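You operate a simulated robot arm through the tools that you are given. There is no shell and no other tool.

The job below is to be done with a simulated robot arm. You get a single attempt, and the scene is never put back.

TASK
Eject the slug from the green-banded mould, put it in the steel tray.
Fine: push it up with the orange lever and set the lever back; the other slugs stay in their moulds. Where these are worked on the way, their far stop is far enough and under half their travel is too little: orange lever.

It is judged by the outcome, as a careful person would: the job done as asked, and still so three seconds after it is handed in. It fails if anything else is knocked over, pushed out of place, dropped, spilled or broken.

THE ROBOT
A 7-joint arm with a two-finger parallel gripper, fixed in place. Base frame: the origin is at the foot of the arm, x ahead of it, y to its left, z up; the work surface is at about z = 0. Readings come in cm, degrees, newtons and seconds.
With the tool pointing down near the work surface it reaches from about 24 to 62 cm from the base axis. Its first joint turns from -66.0 to 66.0 degrees. Payload 2.6 kg.
Tool frame: the origin (TCP) lies between the finger pads and is the grasp point; the fingertips stand 3 cm ahead of it; z points along the fingers, y is the line along which they close. Largest opening 9.4 cm; finger width 2.8, thickness 1; the body of the gripper, 5 by 9.6 cm, starts 5.5 cm behind the TCP.
Orientation is that of the tool frame in the base frame, as a unit quaternion [x, y, z, w]. With the fingers straight down and closing along the base's y, the tool's x points along the base's -x, its y along +y and its z along -z.

THE INTERFACE
- The arm moves only by the tool step_arm. Its argument "motion" is a list of rows, each a list of 3 entries, a list of its own where there are three numbers: the shift along the base's x, y, z in cm, then the turn, a rotation vector about the base's x, y, z in degrees, then the gripper command, from -1 (shut) to 1 (fully open), values between in proportion. In form: [[[dx, dy, dz], [ax, ay, az], hand], ...]. A call has 1 to 20 rows; each row shifts and turns the commanded pose from where the row before left it. Each row takes 0.2 s and may step no farther than 5 cm and 8.6 degrees from the row before; otherwise, or with a gripper value out of range, the whole call is refused. Where a pose cannot be reached the arm comes as near as it can. A force on the tool above 90 N (or 10 N above the force at the start of the call, whichever is more), or a blocked arm, ends the call early, and 0.2 s more pass. Each finger travels about 7.2 cm/s and halts on what it meets, pressing with about 23 N; the grip force reading is that of the motor and also rises with nothing between the fingers. The clock runs only during rows and for 0.2 s after the last one: add rows that do not move to give the fingers time. The reply holds the time, the measured pose of the TCP, the force on the tool along the base axes, the opening and the grip force, in the units named above and with some noise, with the torque about the TCP (base axes, N m) and any sound that the robot's microphone picked up, and new pictures: "pictures" is both (left out), scene, wrist or none.
- Cameras (640 x 400 px; columns grow to the right, rows downward): "scene" is fixed at [2.07, 42.25, 56.54]; the picture's right is [-0.88, -0.47, 0.00], its down [-0.26, 0.49, -0.83] and it looks along [0.39, -0.73, -0.56] (base axes); focal length 248 px, centre (320, 200). "wrist" rides on the gripper at [7.6, 1.4, -10.3] in the tool frame; the picture's right is [-0.18, 0.98, 0.00], its down [-0.75, -0.14, -0.64] and it looks along [-0.63, -0.12, 0.77] (tool axes); focal length 243 px, centre (320, 200). There is no depth. A picture from a camera that has moved, and an enlarged one, comes with that camera's place and axes in the base frame and with its lens.
- enlarge(camera, box): a new picture of the part [left, top, right, bottom] of that camera's present view, enlarged. No time passes.
- hand_in(): hands the job in; it is judged then, once.

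Places have to be worked out from the pictures, the camera data and where the tool is seen. Open the gripper and draw the arm clear of the work before you hand the job in, unless the task says otherwise.

The tools are called after "Call:" as a command line: name --argument value ..., lists and objects as JSON in quotes. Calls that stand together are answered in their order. step_arm: Moves the arm, as the interface text tells. Its arguments: {"type":"object","properties":{"motion":{"type":"array","items":{"type":"array"}},"pictures":{"type":"string","enum":["both","scene","wrist","none"]}},"required":["motion"]} The other tools are called the same way: enlarge (camera, box) takes an enlarged picture of a part of a camera's view; hand_in () hands the job in.

At the start:

```text
t: 0.0
tool_pos: [28.86, 6.44, 44.08]
ee_rot: [0.001, 1.0, -0.001, 0.001]
wrist_force: [0.0, 0.6, 0.5]
wrist_torque: [0.02, -0.05, 0.01]
width: 9.4
gripper_force: 0.0
```

scene: 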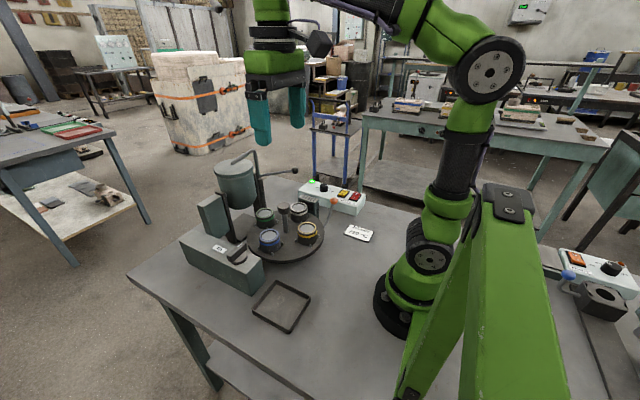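
wrist: 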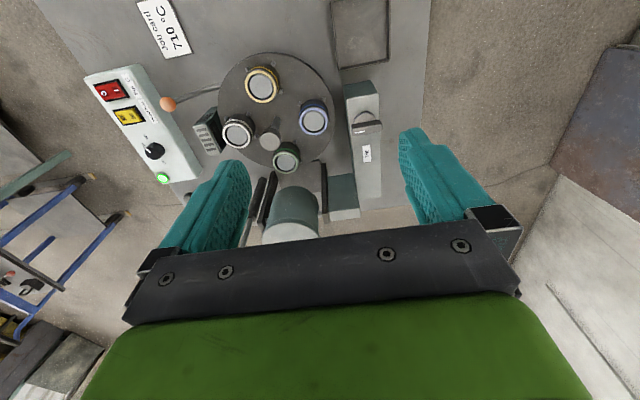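

I begin by looking closer at the work area: a turntable with four moulds, a melting pot, a lever with an orange knob, and a tray.

Call:
enlarge --camera "scene" --box '[170, 140, 390, 340]'

Call:
enlarge --camera "wrist" --box '[80, 0, 440, 250]'

```text
2.00 times, centred on (280, 240) of scene
camera zoom: at [2.07, 42.25, 56.54], right [-0.88, -0.47, 0.0], down [-0.26, 0.49, -0.83], along [0.39, -0.73, -0.56], focal length 496 px, centre (400, 120)
```

zoom: 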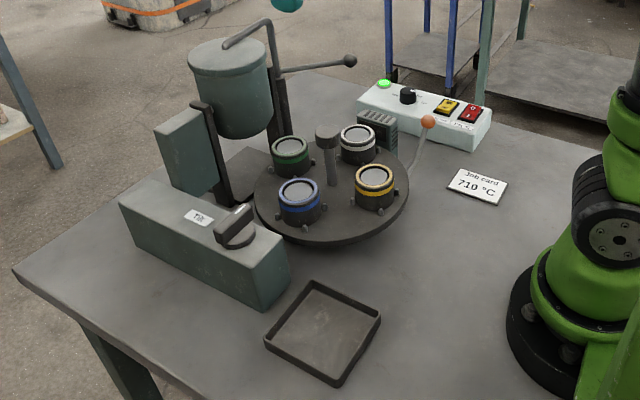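

```text
1.60 times, centred on (260, 125) of wrist
camera zoom: at [21.23, 8.05, 54.34], right [0.19, 0.98, 0.0], down [0.75, -0.14, 0.64], along [0.63, -0.12, -0.77], focal length 388 px, centre (416, 320)
```

zoom: 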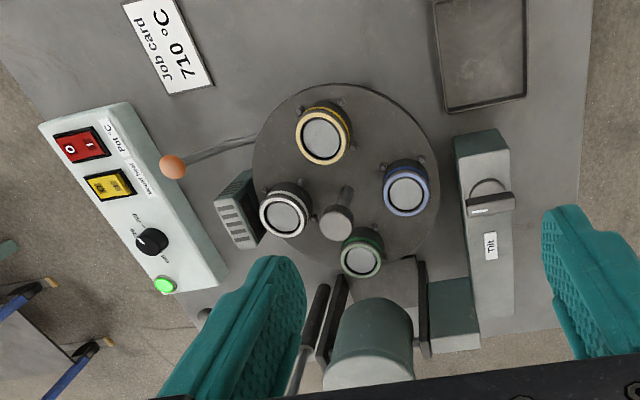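

The moulds sit on a turntable centred around (38.7, -4.1), tops at about z 9.5; green is at about (46, -4) under the pot and yellow at (31, -4). The orange knob is near (30, -20, 11). I move the wrist camera lower and to the right for a closer look at the lever and its ejector station.

Call:
step_arm --motion '[[[0, -3, -3], [0, 0, 0], 1], [[0, -3, -4], [0, 0, 0], 1], [[0, -3, -4], [0, 0, 0], 1], [[0, -3, -4], [0, 0, 0], 1], [[-2, -2, -2], [0, 0, 0], 1], [[0, 0, 0], [0, 0, 0], 1]]'

```text
t: 1.4
tool_pos: [27.08, -7.54, 26.89]
ee_rot: [0.001, 1.0, 0.001, 0.0]
wrist_force: [0.5, 0.1, -0.6]
wrist_torque: [0.01, 0.0, -0.01]
width: 9.42
gripper_force: 0.0
camera wrist: at [19.6, -6.05, 37.2], right [0.19, 0.98, 0.0], down [0.75, -0.14, 0.64], along [0.63, -0.12, -0.77], focal length 243 px, centre (320, 200)
```

scene: 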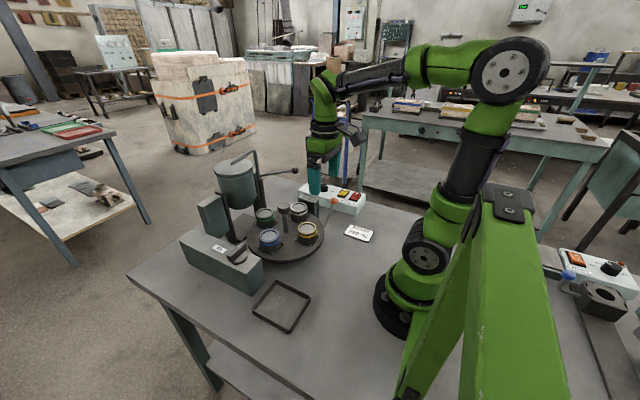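
wrist: 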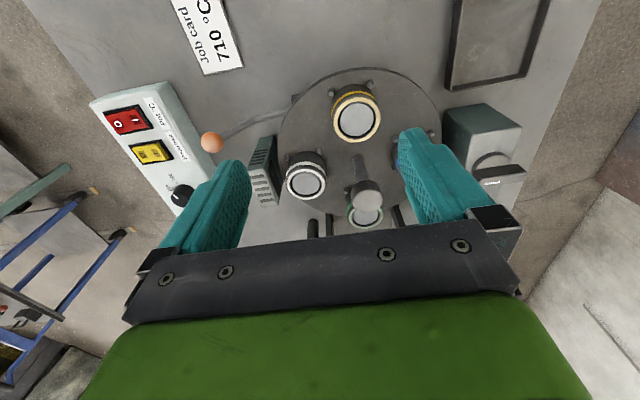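

Call:
enlarge --camera "wrist" --box '[190, 50, 450, 230]'

Call:
enlarge --camera "scene" --box '[225, 170, 345, 270]'

```text
2.22 times, centred on (320, 140) of wrist
camera zoom: at [19.6, -6.05, 37.2], right [0.19, 0.98, 0.0], down [0.75, -0.14, 0.64], along [0.63, -0.12, -0.77], focal length 539 px, centre (320, 333)
```

zoom: 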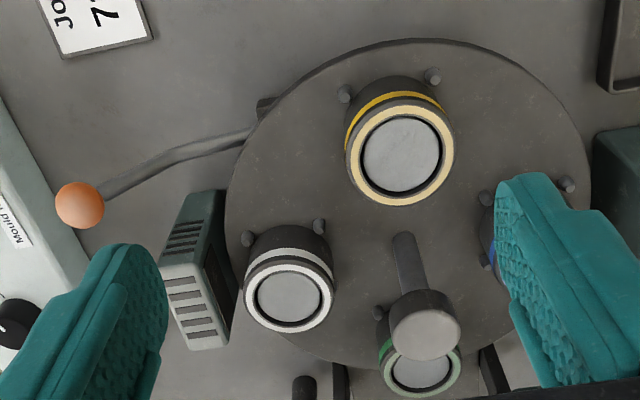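

```text
4.00 times, centred on (285, 220) of scene
camera zoom: at [2.07, 42.25, 56.54], right [-0.88, -0.47, 0.0], down [-0.26, 0.49, -0.83], along [0.39, -0.73, -0.56], focal length 991 px, centre (460, 120)
```

zoom: 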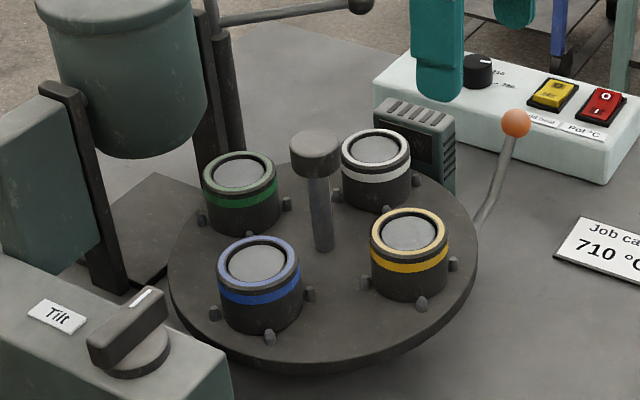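

The post in the middle of the disc (38.7, -4) carries a wide knob about 14.6 cm high, likely the turning hub. The lever rod goes in under the disc at about x 31, i.e. towards the yellow mould's station. I turn the camera and move it to look at the lever from its own side and confirm the ejector station.

Call:
step_arm --motion '[[[0, -3, -1], [0, 0, 8], 1], [[0, -3, -1], [0, 0, 8], 1], [[0, -3, -1], [0, 0, 8], 1], [[0, -3, -1], [0, 0, 8], 1], [[0, -3, -1], [0, 0, 8], 1], [[0, 0, -1], [0, 0, 8], 1], [[0, 0, 0], [0, 0, 0], 1]]'

```text
t: 3.0
tool_pos: [26.83, -22.56, 21.18]
ee_rot: [-0.407, 0.913, 0.0, 0.0]
wrist_force: [-0.2, 0.1, -0.6]
wrist_torque: [0.04, 0.01, 0.02]
width: 9.4
gripper_force: 0.0
camera wrist: at [20.82, -27.16, 31.31], right [-0.61, 0.79, 0.0], down [0.61, 0.46, 0.64], along [0.51, 0.39, -0.77], focal length 243 px, centre (320, 200)
```

scene: 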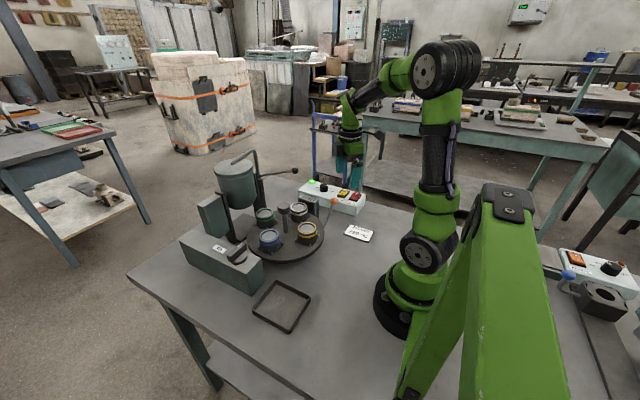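
wrist: 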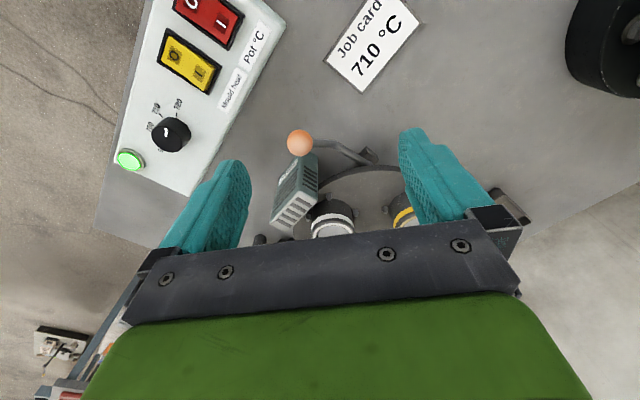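

Call:
enlarge --camera "wrist" --box '[260, 110, 420, 240]'

```text
3.08 times, centred on (340, 175) of wrist
camera zoom: at [20.82, -27.16, 31.31], right [-0.61, 0.79, 0.0], down [0.61, 0.46, 0.64], along [0.51, 0.39, -0.77], focal length 746 px, centre (258, 277)
```

zoom: 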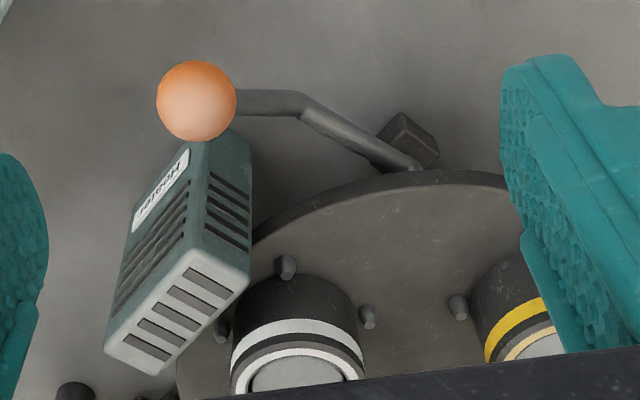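

The lever lies in the plane x ≈ 31 (knob at about (30.8, -22, 9), pivot block near (31, -11)), so its inner end reaches under the station where yellow now sits; green has to be turned half a turn to get there. I rise and go over the hub knob at (38.7, -4.1), turning the hand to +90° so there is half a turn available.

Call:
step_arm --motion '[[[0, 3, 2], [0, 0, 8], 1], [[0, 4, 2], [0, 0, 8], 1], [[0, 4, 1], [0, 0, 8], 1], [[2, 4, 0], [0, 0, 8], 1], [[3.5, 3.5, 0], [0, 0, 8], 1], [[3.4, 0, 0], [0, 0, 2], 1], [[3, 0, 0], [0, 0, 0], 1], [[0, 0, 0], [0, 0, 0], 1]]'

```text
t: 4.8
tool_pos: [38.74, -3.95, 26.09]
ee_rot: [-0.707, 0.708, 0.001, 0.0]
wrist_force: [-0.4, 0.4, 0.4]
wrist_torque: [0.01, 0.01, -0.01]
width: 9.41
gripper_force: 0.1
camera wrist: at [37.37, -11.42, 36.34], right [-0.98, 0.19, 0.0], down [0.14, 0.75, 0.64], along [0.12, 0.63, -0.77], focal length 243 px, centre (320, 200)
```

scene: 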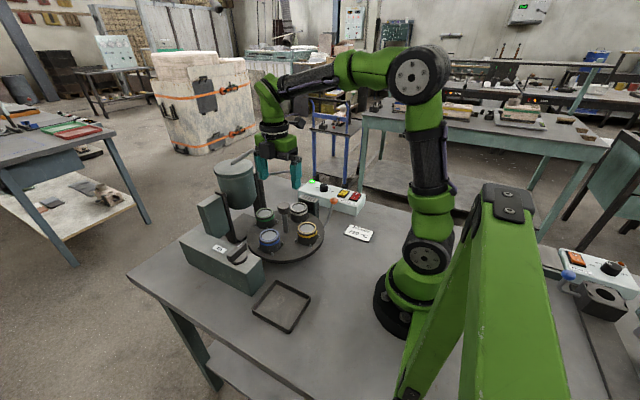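
wrist: 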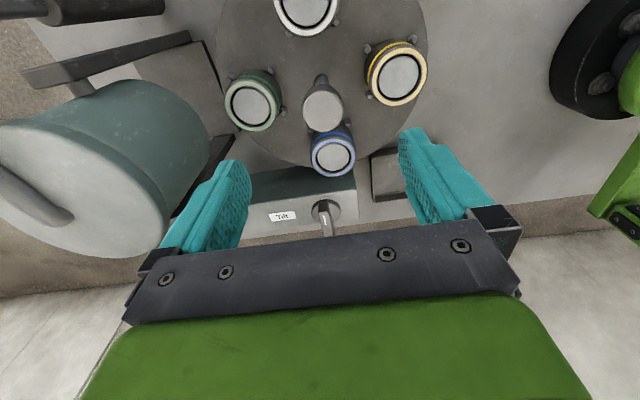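

The knob lies nearly straight below: I judge its centre at (38.6, -4.2), top near z 15. I go down so the fingertips end at about z 11.3, above the mould rims (9.5), and take a picture before closing.

Call:
step_arm --motion '[[[-0.1, -0.25, -3], [0, 0, 0], 1], [[0, 0, -3], [0, 0, 0], 1], [[0, 0, -3], [0, 0, 0], 1], [[0, 0, -2.7], [0, 0, 0], 1], [[0, 0, 0], [0, 0, 0], 1]]'

```text
t: 6.0
tool_pos: [38.48, -4.01, 14.4]
ee_rot: [-0.706, 0.708, 0.001, 0.0]
wrist_force: [-0.4, 0.5, -0.6]
wrist_torque: [0.01, 0.03, 0.01]
width: 9.37
gripper_force: 0.1
camera wrist: at [37.17, -11.68, 24.59], right [-0.98, 0.19, 0.0], down [0.14, 0.75, 0.64], along [0.12, 0.63, -0.77], focal length 243 px, centre (320, 200)
```

scene: 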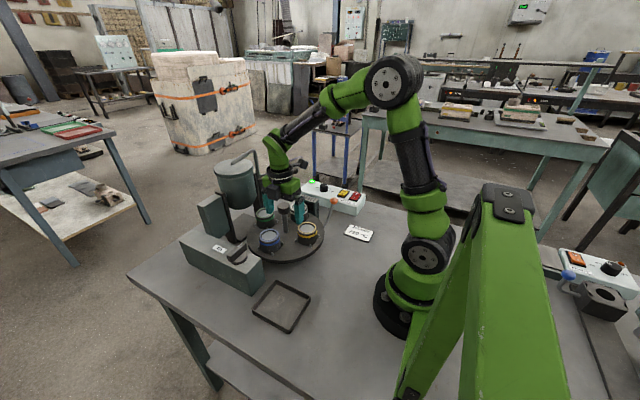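
wrist: 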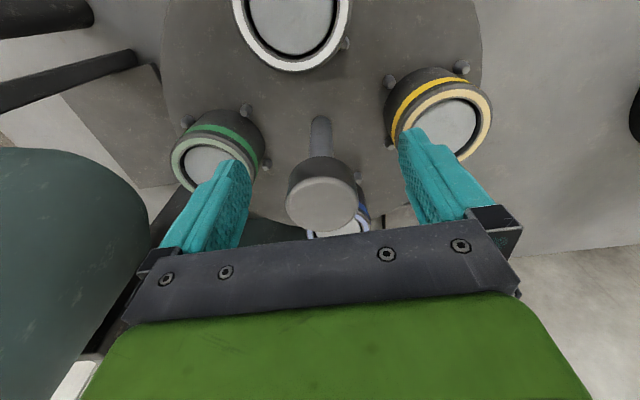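

The knob sits centred between the fingers, its top about z 15.5. I close on it and watch the readings.

Call:
step_arm --motion '[[[0, 0, 0], [0, 0, 0], 0], [[0, 0, 0], [0, 0, 0], -0.5], [[0, 0, 0], [0, 0, 0], -1], [[0, 0, 0], [0, 0, 0], -1], [[0, 0, 0], [0, 0, 0], -1]]'

```text
t: 7.2
tool_pos: [38.39, -4.18, 14.45]
ee_rot: [-0.706, 0.709, 0.002, 0.0]
wrist_force: [-14.2, -0.9, 4.4]
wrist_torque: [0.05, 0.07, -0.01]
width: 3.53
gripper_force: 45.1
camera wrist: at [37.11, -11.69, 24.6], right [-0.98, 0.19, 0.0], down [0.15, 0.75, 0.64], along [0.12, 0.63, -0.77], focal length 243 px, centre (320, 200)
```

scene: 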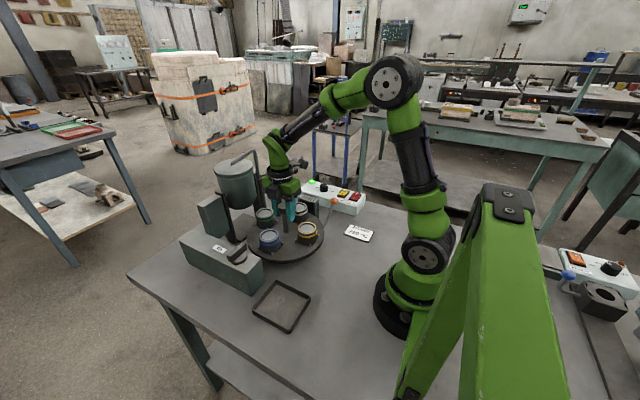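
wrist: 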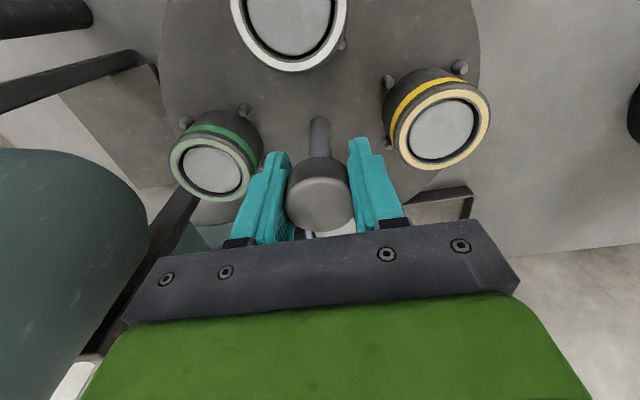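

The knob is gripped (3.5 cm across). A side load of 14 N in -x says the hub is a bit nearer the base than my command, so I ease the command by -0.2 cm and try a small clockwise turn of 16°.

Call:
step_arm --motion '[[[-0.2, 0, 0], [0, 0, 0], -1], [[0, 0, 0], [0, 0, -8], -1], [[0, 0, 0], [0, 0, -8], -1], [[0, 0, 0], [0, 0, 0], -1]]'

```text
t: 8.2
tool_pos: [38.44, -4.05, 14.4]
ee_rot: [-0.6, 0.8, 0.0, 0.001]
wrist_force: [5.9, 5.4, -11.4]
wrist_torque: [-0.61, -0.03, -0.07]
width: 3.54
gripper_force: 45.4
camera wrist: at [35.0, -10.99, 24.61], right [-0.89, 0.45, 0.0], down [0.34, 0.68, 0.64], along [0.29, 0.57, -0.77], focal length 243 px, centre (320, 200)
```

scene: 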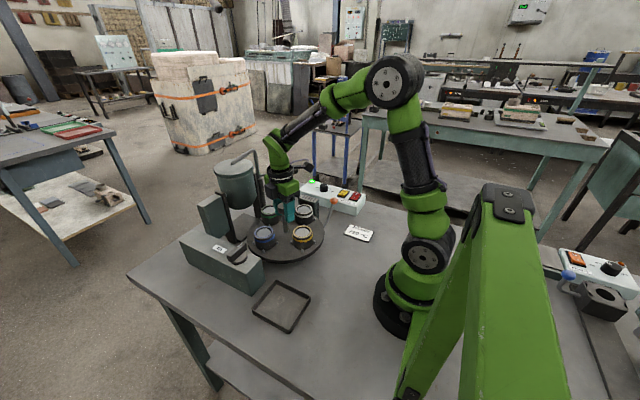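
wrist: 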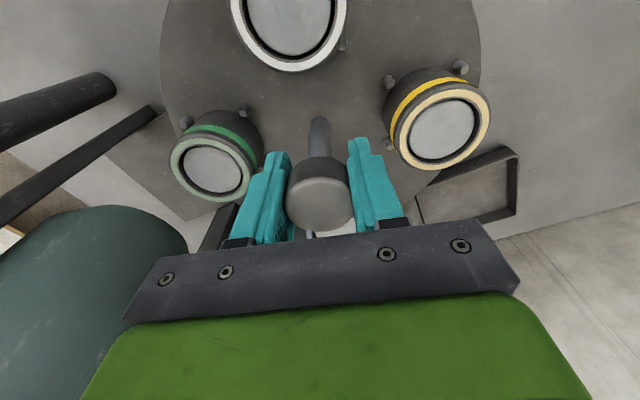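

The table turns along with the hub. I keep turning clockwise in the same grip.

Call:
step_arm --motion '[[[0, 0, 0], [0, 0, -8], -1], [[0, 0, 0], [0, 0, -8], -1], [[0, 0, 0], [0, 0, -8], -1], [[0, 0, 0], [0, 0, -8], -1], [[0, 0, 0], [0, 0, -8], -1], [[0, 0, 0], [0, 0, -8], -1], [[0, 0, 0], [0, 0, -8], -1], [[0, 0, 0], [0, 0, -8], -1], [[0, 0, 0], [0, 0, 0], -1]]'

```text
t: 10.2
tool_pos: [38.29, -4.08, 14.35]
ee_rot: [-0.087, 0.996, 0.002, 0.0]
wrist_force: [5.6, 17.9, -18.0]
wrist_torque: [0.0, -0.04, 0.01]
width: 3.54
gripper_force: 45.3
camera wrist: at [30.67, -3.92, 24.63], right [0.01, 1.0, 0.0], down [0.77, -0.01, 0.64], along [0.64, -0.01, -0.77], focal length 243 px, centre (320, 200)
```

scene: 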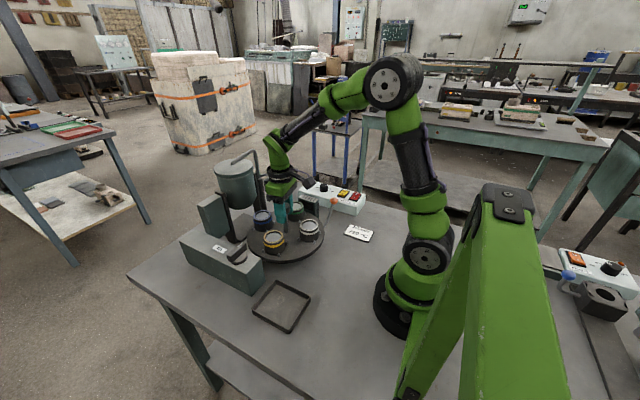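
wrist: 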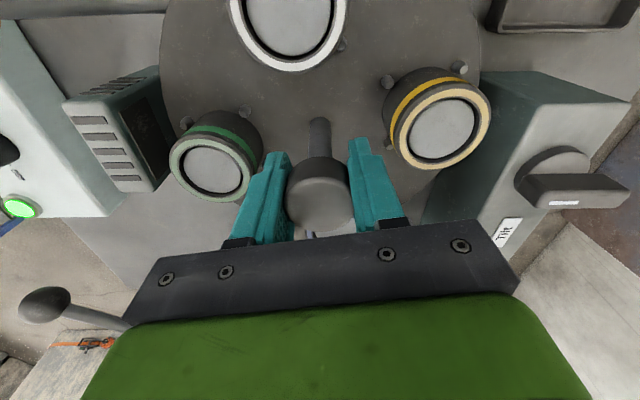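

Turned 80° so far, with all four slugs in place. I shift the command +0.15 cm in y to relieve the side load and continue towards 180°, stopping a little short for a check.

Call:
step_arm --motion '[[[0, 0.15, 0], [0, 0, -8], -1], [[0, 0, 0], [0, 0, -8], -1], [[0, 0, 0], [0, 0, -8], -1], [[0, 0, 0], [0, 0, -8], -1], [[0, 0, 0], [0, 0, -8], -1], [[0, 0, 0], [0, 0, -8], -1], [[0, 0, 0], [0, 0, -8], -1], [[0, 0, 0], [0, 0, -8], -1], [[0, 0, 0], [0, 0, -8], -1], [[0, 0, 0], [0, 0, -8], -1], [[0, 0, 0], [0, 0, -8], -1], [[0, 0, 0], [0, 0, 0], -1]]'

```text
t: 12.8
tool_pos: [38.41, -3.92, 14.38]
ee_rot: [0.63, 0.777, 0.0, 0.001]
wrist_force: [5.2, 17.2, -10.4]
wrist_torque: [-0.01, 0.08, 0.0]
width: 3.55
gripper_force: 45.1
camera wrist: at [38.31, 3.88, 24.65], right [1.0, 0.02, 0.0], down [0.02, -0.77, 0.64], along [0.02, -0.64, -0.77], focal length 243 px, centre (320, 200)
```

scene: 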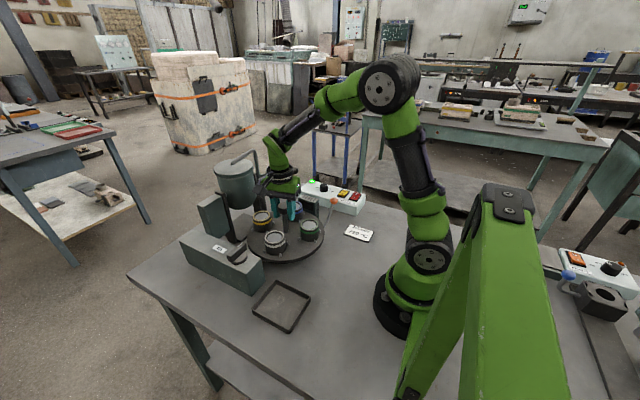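
wrist: 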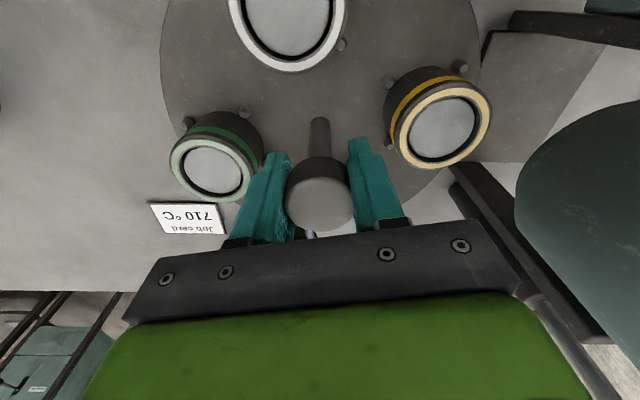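

Now at -78° of the wanted -90°, no slip seen in the picture (moulds keep their place relative to the fingers). I turn the last 11.9° and look.

Call:
step_arm --motion '[[[0, 0, 0], [0, 0, -6], -1], [[0, 0, 0], [0, 0, -5.9], -1], [[0, 0, 0], [0, 0, 0], -1], [[0, 0, 0], [0, 0, 0], -1]]'

Call:
enlarge --camera "scene" --box '[225, 170, 345, 270]'

```text
t: 13.8
tool_pos: [38.45, -3.92, 14.49]
ee_rot: [0.706, 0.708, 0.002, 0.001]
wrist_force: [16.1, 18.9, -7.4]
wrist_torque: [-0.58, -0.04, -0.03]
width: 3.54
gripper_force: 44.4
camera wrist: at [39.9, 3.74, 24.66], right [0.98, -0.18, 0.0], down [-0.14, -0.75, 0.64], along [-0.11, -0.63, -0.77], focal length 243 px, centre (320, 200)
```

scene: 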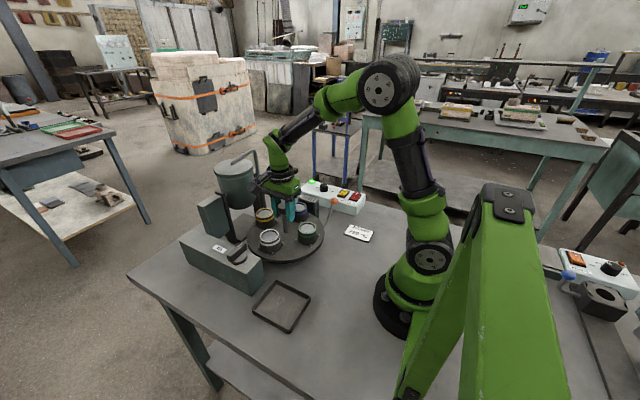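
wrist: 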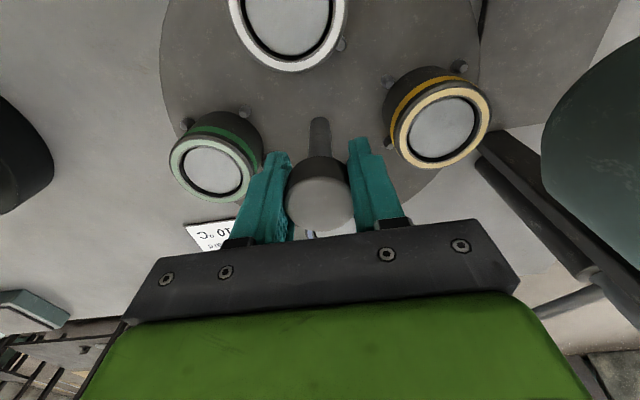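

```text
4.00 times, centred on (285, 220) of scene
camera zoom: at [2.08, 42.25, 56.53], right [-0.88, -0.47, 0.0], down [-0.26, 0.49, -0.83], along [0.39, -0.73, -0.56], focal length 991 px, centre (460, 120)
```

zoom: 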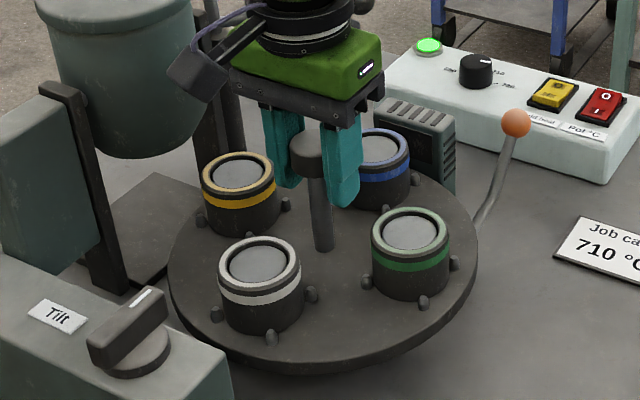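

The moulds now sit exactly where their predecessors were: green is at the near (ejector) station. I open the fingers and rise straight up.

Call:
step_arm --motion '[[[0, 0, 0], [0, 0, 0], -0.2], [[0, 0, 0], [0, 0, 0], 0.5], [[0, 0, 0], [0, 0, 0], 1], [[0, 0, 0], [0, 0, 0], 1], [[0, 0, 2], [0, 0, 0], 1], [[0, 0, 4], [0, 0, 0], 1], [[0, 0, 4], [0, 0, 0], 1], [[0, 0, 2], [0, 0, 0], 1], [[0, 0, 0], [0, 0, 0], 1]]'

Call:
enlarge --camera "scene" --box '[225, 170, 345, 270]'

```text
t: 15.8
tool_pos: [38.6, -4.07, 26.41]
ee_rot: [0.707, 0.707, 0.0, 0.001]
wrist_force: [-0.2, -0.4, -1.0]
wrist_torque: [0.01, -0.01, 0.05]
width: 9.4
gripper_force: 0.0
camera wrist: at [39.93, 3.55, 36.65], right [0.98, -0.18, 0.0], down [-0.14, -0.75, 0.64], along [-0.12, -0.63, -0.77], focal length 243 px, centre (320, 200)
```

scene: 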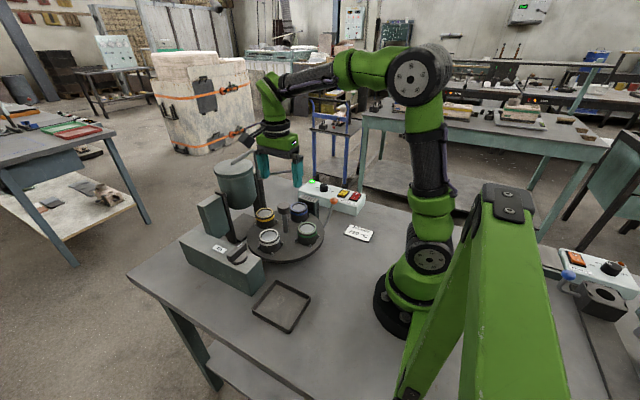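
wrist: 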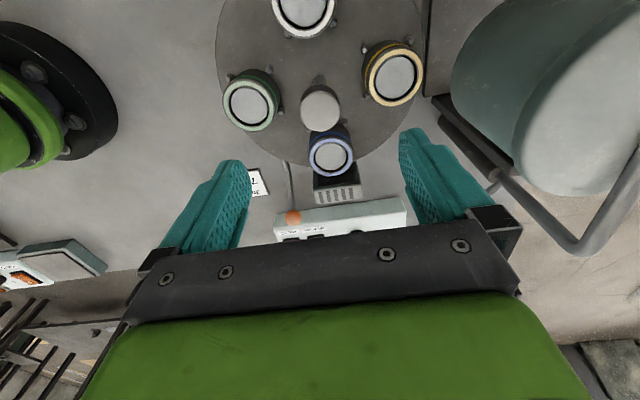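

```text
4.00 times, centred on (285, 220) of scene
camera zoom: at [2.07, 42.25, 56.54], right [-0.88, -0.47, 0.0], down [-0.26, 0.49, -0.83], along [0.39, -0.73, -0.56], focal length 991 px, centre (460, 120)
```

zoom: 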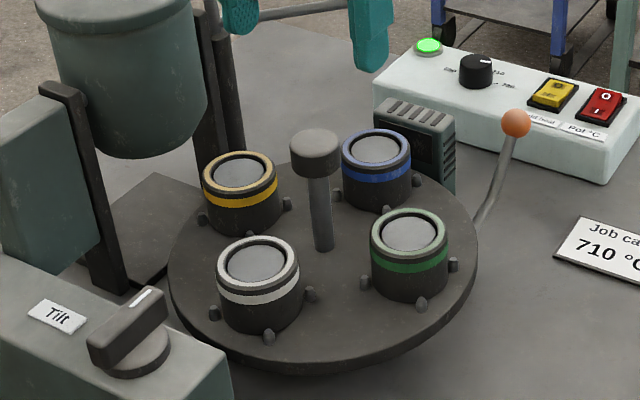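

Everything is in place after release. The lever knob triangulates to about (30.8, -21.9, 9.0), 2.6 cm across. I go above it with the fingers closing along x, so the knob can swing between them, and look.

Call:
step_arm --motion '[[[-1.56, -3.58, 0], [0, 0, 0], 1], [[-1.56, -3.58, 0], [0, 0, 0], 1], [[-1.56, -3.58, -2], [0, 0, 0], 1], [[-1.56, -3.58, -3], [0, 0, 0], 1], [[-1.56, -3.56, -3], [0, 0, 0], 0.5], [[0, 0, 0], [0, 0, 0], 0.3], [[0, 0, 0], [0, 0, 0], 0.3]]'

```text
t: 17.4
tool_pos: [30.65, -21.95, 18.33]
ee_rot: [0.708, 0.707, 0.0, 0.001]
wrist_force: [0.8, 0.1, 0.1]
wrist_torque: [-0.01, -0.04, 0.0]
width: 6.13
gripper_force: 0.1
camera wrist: at [32.15, -14.26, 28.57], right [0.98, -0.18, 0.0], down [-0.14, -0.75, 0.64], along [-0.12, -0.63, -0.77], focal length 243 px, centre (320, 200)
```

scene: 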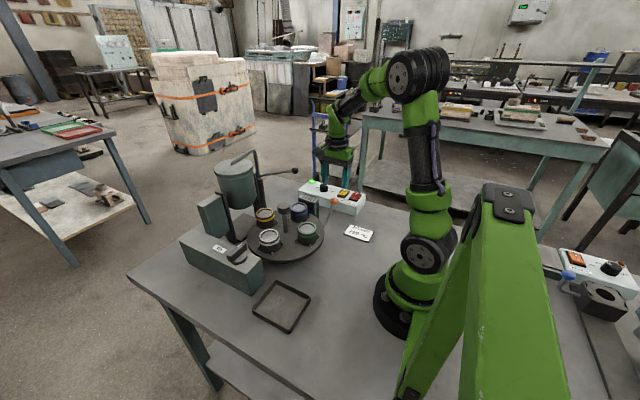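
wrist: 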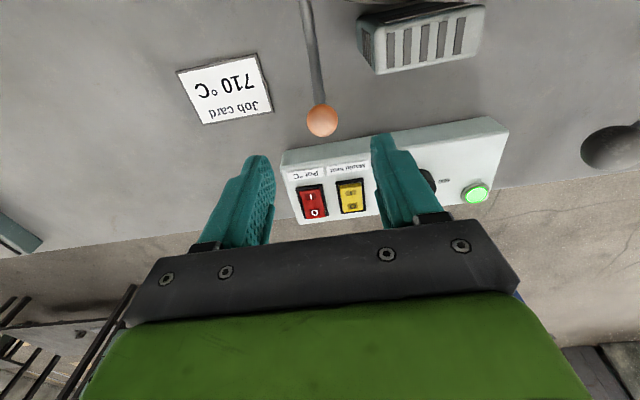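

The knob lies at (30.83, -21.94), centred between the fingers. I descend to z 10 so the sphere sits near the fingertips.

Call:
step_arm --motion '[[[0.1, 0, -3], [0, 0, 0], 0.3], [[0, 0, -3], [0, 0, 0], 0.3], [[0, 0, -2.2], [0, 0, 0], 0.3], [[0, 0, 0], [0, 0, 0], 0.3]]'

Call:
enlarge --camera "scene" --box '[270, 150, 390, 250]'

```text
t: 18.4
tool_pos: [30.84, -21.92, 10.18]
ee_rot: [0.707, 0.707, 0.0, 0.001]
wrist_force: [1.2, 0.0, -0.3]
wrist_torque: [-0.03, 0.04, -0.01]
width: 6.09
gripper_force: 0.0
camera wrist: at [32.22, -14.27, 20.45], right [0.98, -0.18, 0.0], down [-0.14, -0.75, 0.64], along [-0.12, -0.63, -0.77], focal length 243 px, centre (320, 200)
```

scene: 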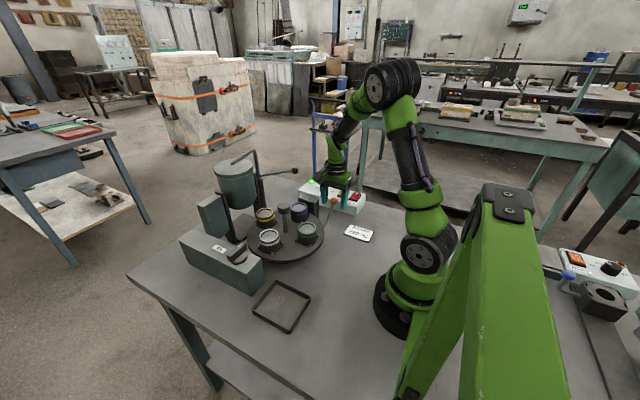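
wrist: 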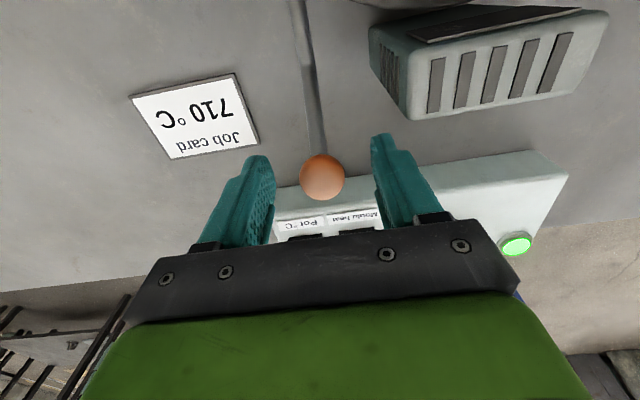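

```text
4.00 times, centred on (330, 200) of scene
camera zoom: at [2.07, 42.25, 56.54], right [-0.88, -0.47, 0.0], down [-0.26, 0.49, -0.83], along [0.39, -0.73, -0.56], focal length 991 px, centre (280, 200)
```

zoom: 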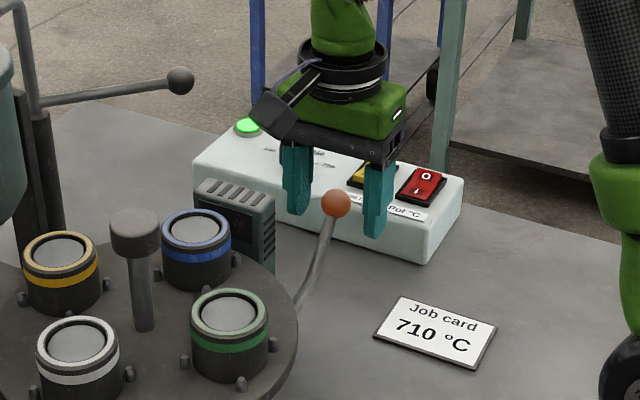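

The knob lies between the fingers at about z 9.2. I close on it.

Call:
step_arm --motion '[[[0, 0, 0], [0, 0, 0], 0], [[0, 0, 0], [0, 0, 0], -0.6], [[0, 0, 0], [0, 0, 0], -1], [[0, 0, 0], [0, 0, 0], -1]]' --pictures "wrist"

```text
t: 19.4
tool_pos: [30.84, -21.94, 10.33]
ee_rot: [0.707, 0.707, 0.0, 0.002]
wrist_force: [13.1, -1.7, -5.6]
wrist_torque: [-0.18, -0.15, 0.01]
width: 2.52
gripper_force: 44.6
camera wrist: at [32.29, -14.25, 20.5], right [0.98, -0.18, 0.0], down [-0.14, -0.75, 0.64], along [-0.11, -0.63, -0.77], focal length 243 px, centre (320, 200)
```

wrist: 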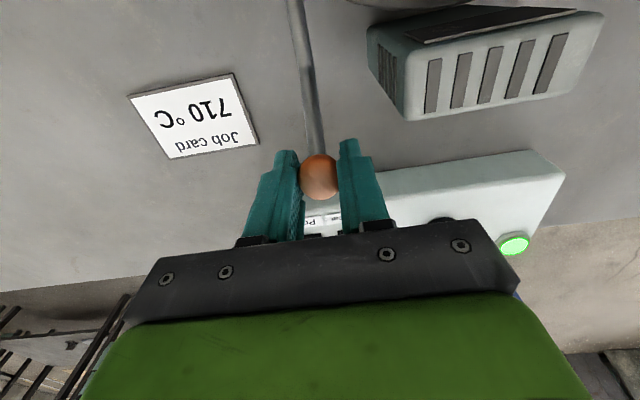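

Gripped at 2.5 cm. I start the lever stroke down along an arc about a pivot guessed at (y -11.5, z 2), two short rows first, and read the forces.

Call:
step_arm --motion '[[[0.12, 0, 0], [0, 0, 0], -1], [[0, -0.27, -0.43], [0, 0, 0], -1], [[0, -0.27, -0.43], [0, 0, 0], -1], [[0, 0, 0], [0, 0, 0], -1]]'

Call:
enlarge --camera "scene" --box '[250, 170, 370, 270]'

```text
t: 20.4
tool_pos: [31.01, -22.42, 9.51]
ee_rot: [0.707, 0.707, 0.001, 0.0]
wrist_force: [6.9, 8.1, 8.2]
wrist_torque: [1.33, -0.11, -0.04]
width: 2.52
gripper_force: 45.1
camera wrist: at [32.33, -14.78, 19.62], right [0.98, -0.18, 0.0], down [-0.14, -0.75, 0.64], along [-0.12, -0.63, -0.77], focal length 243 px, centre (320, 200)
```

scene: 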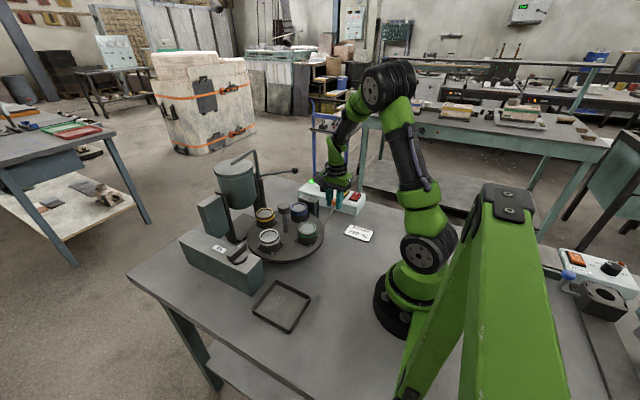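
wrist: 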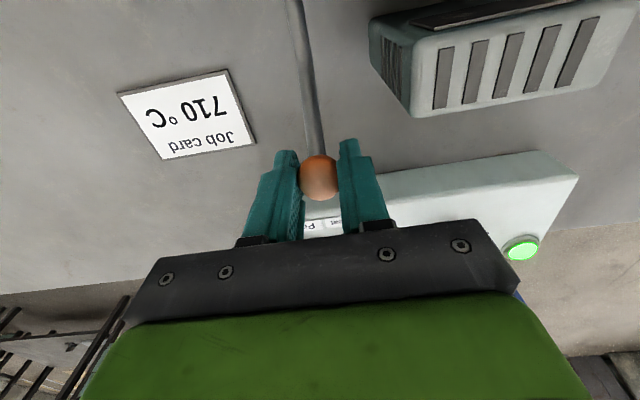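

```text
4.00 times, centred on (310, 220) of scene
camera zoom: at [2.07, 42.25, 56.54], right [-0.88, -0.47, 0.0], down [-0.26, 0.49, -0.83], along [0.39, -0.73, -0.56], focal length 991 px, centre (360, 120)
```

zoom: 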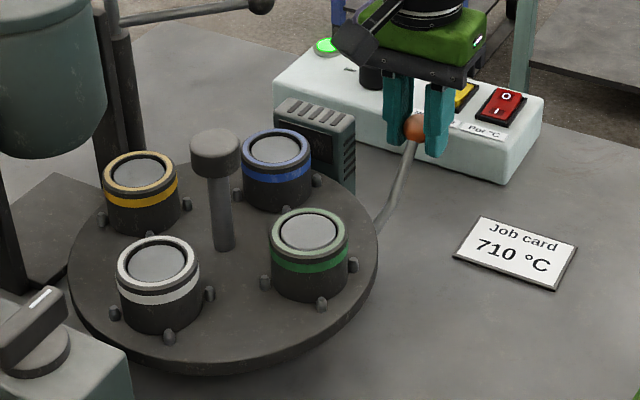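

The lever follows with little force. I continue along the arc, watching for the stop.

Call:
step_arm --motion '[[[0, -0.25, -0.49], [0, 0, 0], -1], [[0, -0.26, -0.49], [0, 0, 0], -1], [[0, -0.21, -0.51], [0, 0, 0], -1], [[0, -0.21, -0.52], [0, 0, 0], -1], [[0, 0, 0], [0, 0, 0], -1]]'

Call:
enlarge --camera "scene" --box '[250, 170, 370, 270]'

```text
t: 21.6
tool_pos: [30.89, -23.39, 7.36]
ee_rot: [0.706, 0.708, 0.0, -0.001]
wrist_force: [10.9, 13.5, 5.1]
wrist_torque: [1.2, -0.06, 0.0]
width: 2.5
gripper_force: 45.4
camera wrist: at [32.32, -15.72, 17.55], right [0.98, -0.18, 0.0], down [-0.14, -0.75, 0.64], along [-0.12, -0.63, -0.77], focal length 243 px, centre (320, 200)
```

scene: 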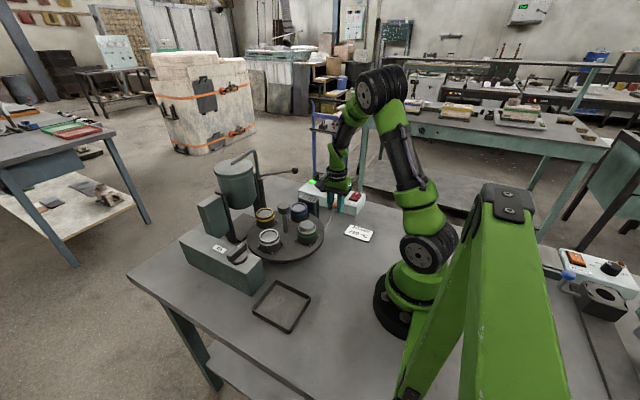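
wrist: 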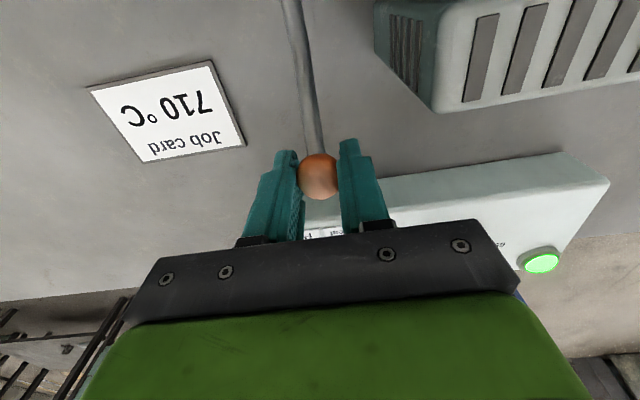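

```text
4.00 times, centred on (310, 220) of scene
camera zoom: at [2.07, 42.25, 56.54], right [-0.88, -0.47, 0.0], down [-0.26, 0.49, -0.83], along [0.39, -0.73, -0.56], focal length 991 px, centre (360, 120)
```

zoom: 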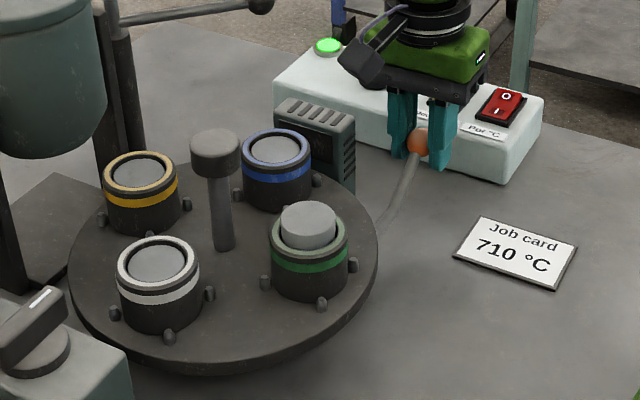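

The green slug is rising out of its mould. The +y load says the arc goes less outwards than I assumed, so I go on down with a smaller outward share.

Call:
step_arm --motion '[[[0, 0, -0.4], [0, 0, 0], -1], [[0, -0.08, -0.4], [0, 0, 0], -1], [[0, -0.08, -0.4], [0, 0, 0], -1], [[0, 0, 0], [0, 0, 0], -1]]'

Call:
enlarge --camera "scene" --box '[250, 170, 370, 270]'

```text
t: 22.6
tool_pos: [30.9, -23.77, 6.19]
ee_rot: [0.706, 0.708, 0.0, 0.004]
wrist_force: [17.7, -2.9, 8.1]
wrist_torque: [1.0, -0.19, -0.04]
width: 2.55
gripper_force: 44.9
camera wrist: at [32.28, -16.02, 16.37], right [0.98, -0.18, 0.01], down [-0.14, -0.75, 0.65], along [-0.11, -0.64, -0.76], focal length 243 px, centre (320, 200)
```

scene: 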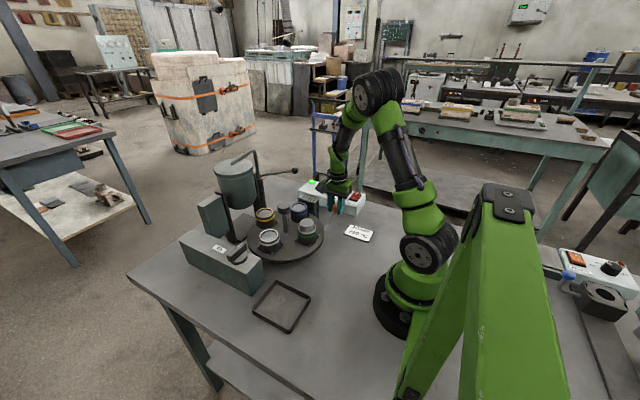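
wrist: 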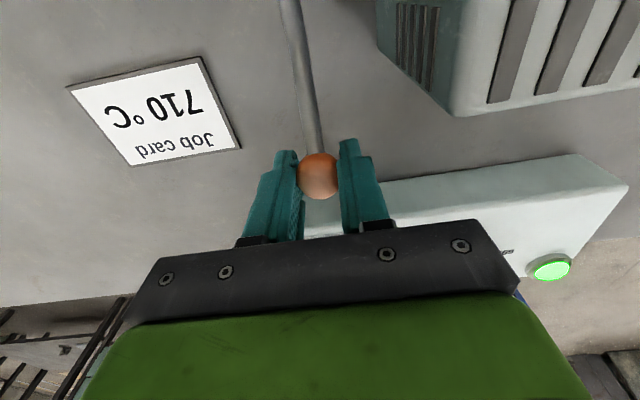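

```text
4.00 times, centred on (310, 220) of scene
camera zoom: at [2.07, 42.25, 56.54], right [-0.88, -0.47, 0.0], down [-0.26, 0.49, -0.83], along [0.39, -0.73, -0.56], focal length 991 px, centre (360, 120)
```

zoom: 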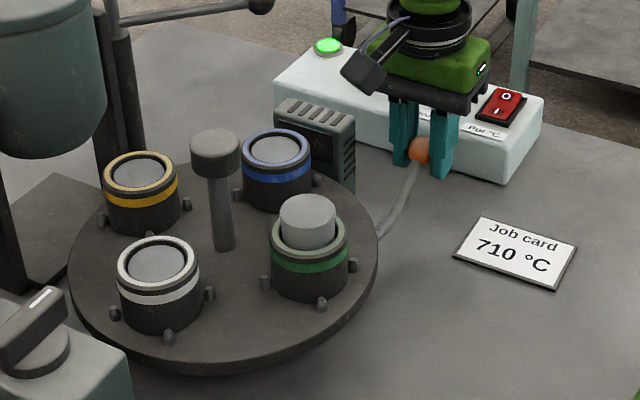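

The slug keeps rising; no stop felt yet. I continue downward in small rows, with a slight x correction.

Call:
step_arm --motion '[[[0.12, -0.08, -0.4], [0, 0, 0], -1], [[0, -0.05, -0.4], [0, 0, 0], -1], [[0, -0.05, -0.4], [0, 0, 0], -1], [[0, 0, 0], [0, 0, 0], -1]]'

Call:
enlarge --camera "scene" --box '[250, 170, 370, 270]'

```text
t: 23.6
tool_pos: [30.89, -23.87, 5.04]
ee_rot: [0.708, 0.706, -0.001, 0.003]
wrist_force: [-8.7, -1.1, 36.5]
wrist_torque: [0.03, 0.04, 0.06]
width: 2.53
gripper_force: 44.8
camera wrist: at [32.33, -16.14, 15.22], right [0.98, -0.19, 0.0], down [-0.14, -0.75, 0.64], along [-0.12, -0.63, -0.76], focal length 243 px, centre (320, 200)
```

scene: 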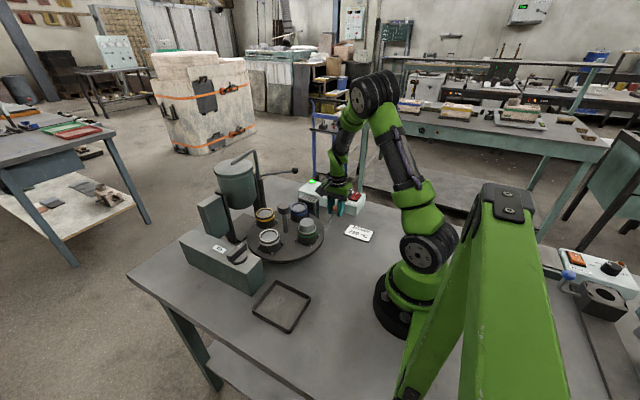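
wrist: 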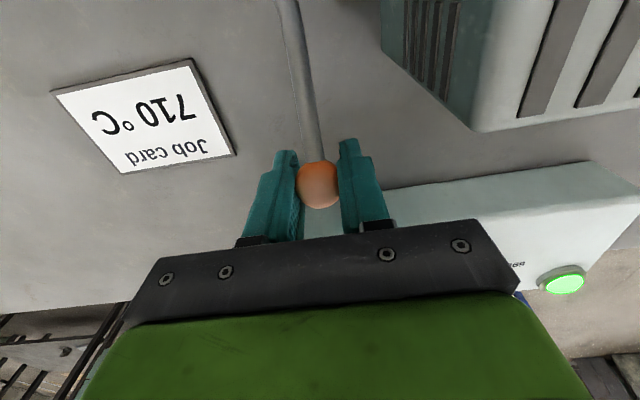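

```text
4.00 times, centred on (310, 220) of scene
camera zoom: at [2.06, 42.26, 56.53], right [-0.88, -0.47, 0.0], down [-0.26, 0.49, -0.83], along [0.39, -0.73, -0.56], focal length 991 px, centre (360, 120)
```

zoom: 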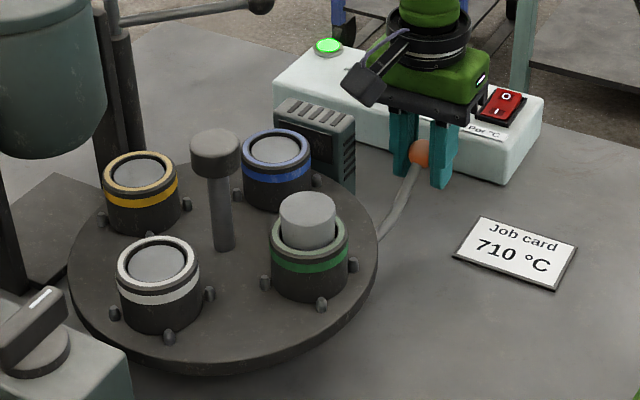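

The stop is reached: the upward load rose to 36 N, and the slug no longer rises (it stands about 2.4 cm proud). I open the fingers just slightly to see whether the lever stays down by itself.

Call:
step_arm --motion '[[[0, 0, 0.3], [0, 0, 0], -1], [[0, 0, 0], [0, 0, 0], -0.4], [[0, 0, 0], [0, 0, 0], -0.35], [[0, 0, 0], [0, 0, 0], -0.35]]'

Call:
enlarge --camera "scene" --box '[250, 170, 370, 270]'

```text
t: 24.6
tool_pos: [30.91, -23.7, 5.27]
ee_rot: [0.707, 0.707, 0.0, 0.0]
wrist_force: [-0.2, 0.5, 0.6]
wrist_torque: [0.05, 0.0, 0.02]
width: 3.05
gripper_force: 0.0
camera wrist: at [32.38, -16.07, 15.47], right [0.98, -0.18, 0.0], down [-0.14, -0.75, 0.64], along [-0.12, -0.63, -0.77], focal length 243 px, centre (320, 200)
```

scene: 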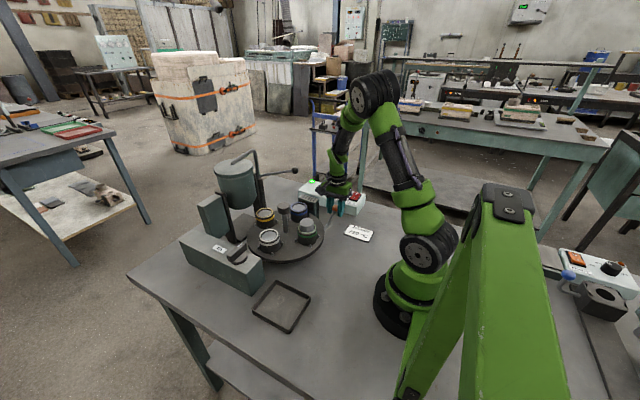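
wrist: 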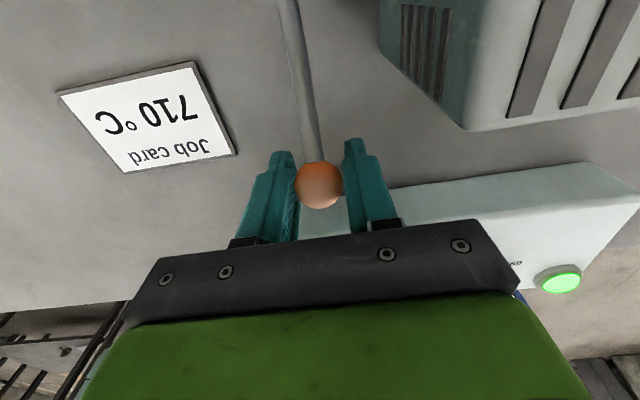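

```text
4.00 times, centred on (310, 220) of scene
camera zoom: at [2.07, 42.25, 56.54], right [-0.88, -0.47, 0.0], down [-0.26, 0.49, -0.83], along [0.39, -0.73, -0.56], focal length 991 px, centre (360, 120)
```

zoom: 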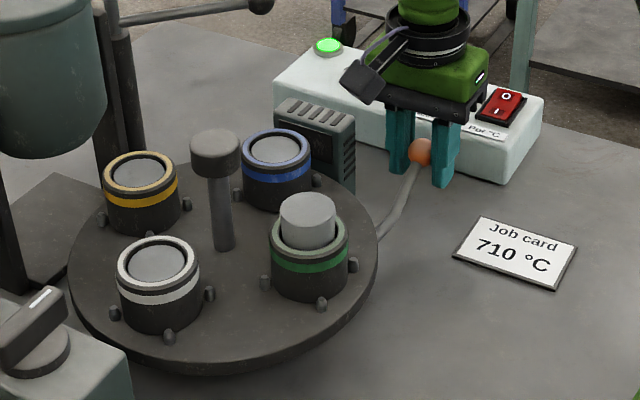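

The lever stays down at its far stop (knob now about (30.9, -23.7, 4.9)). I open, rise clear, and go over to the raised slug at about (31, -4.1), top z ≈ 12.2, turning the hand back so the fingers close along y.

Call:
step_arm --motion '[[[0, 0, 0], [0, 0, 0], 0.2], [[0, 0, 0], [0, 0, 0], 0.3], [[0, 0, 3], [0, 0, 0], 0.3], [[0, 0, 4], [0, 0, 0], 0.5], [[0, 0, 5], [0, 0, 0], 0.7], [[0, 0, 4], [0, 0, 8], 1], [[0, 1.5, 2], [0, 0, 8], 1], [[0, 2.5, 0], [0, 0, 8], 1], [[0, 2.5, 0], [0, 0, 8], 1], [[0, 2.5, 0], [0, 0, 8], 1], [[0, 2.5, 0], [0, 0, 8], 1], [[0, 2.5, 0], [0, 0, 8], 1], [[0, 2.5, 0], [0, 0, 8], 1], [[0, 2.0, 0], [0, 0, 8], 1], [[0, 1.1, 0], [0, 0, 8], 1], [[0, 0, 0], [0, 0, 8], 1], [[0, 0, 0], [0, 0, 2], 1], [[0, 0, 0], [0, 0, 0], 1]]'

Call:
enlarge --camera "scene" --box '[250, 170, 370, 270]'

```text
t: 28.4
tool_pos: [30.99, -4.2, 23.21]
ee_rot: [0.0, 1.0, 0.0, 0.002]
wrist_force: [-0.9, 0.3, 0.3]
wrist_torque: [0.02, 0.01, 0.0]
width: 9.4
gripper_force: 0.2
camera wrist: at [23.32, -2.7, 33.41], right [0.18, 0.98, 0.0], down [0.75, -0.14, 0.64], along [0.63, -0.12, -0.77], focal length 243 px, centre (320, 200)
```

scene: 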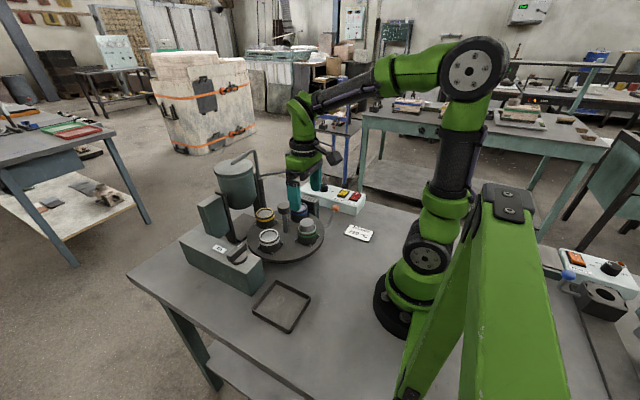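
wrist: 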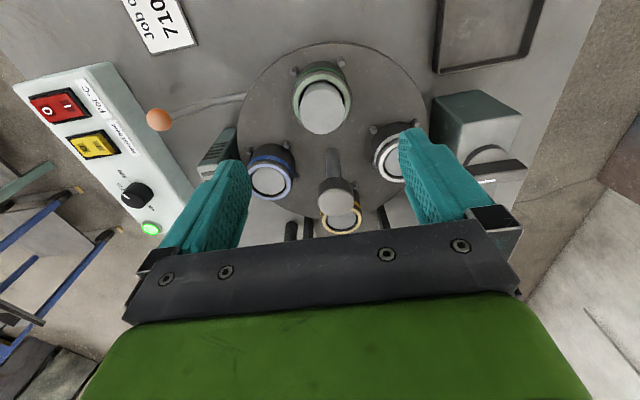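

```text
4.00 times, centred on (310, 220) of scene
camera zoom: at [2.07, 42.25, 56.54], right [-0.88, -0.47, 0.0], down [-0.26, 0.49, -0.83], along [0.39, -0.73, -0.56], focal length 991 px, centre (360, 120)
```

zoom: 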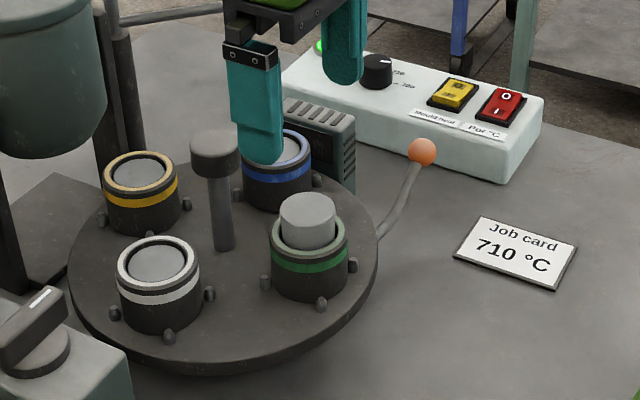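

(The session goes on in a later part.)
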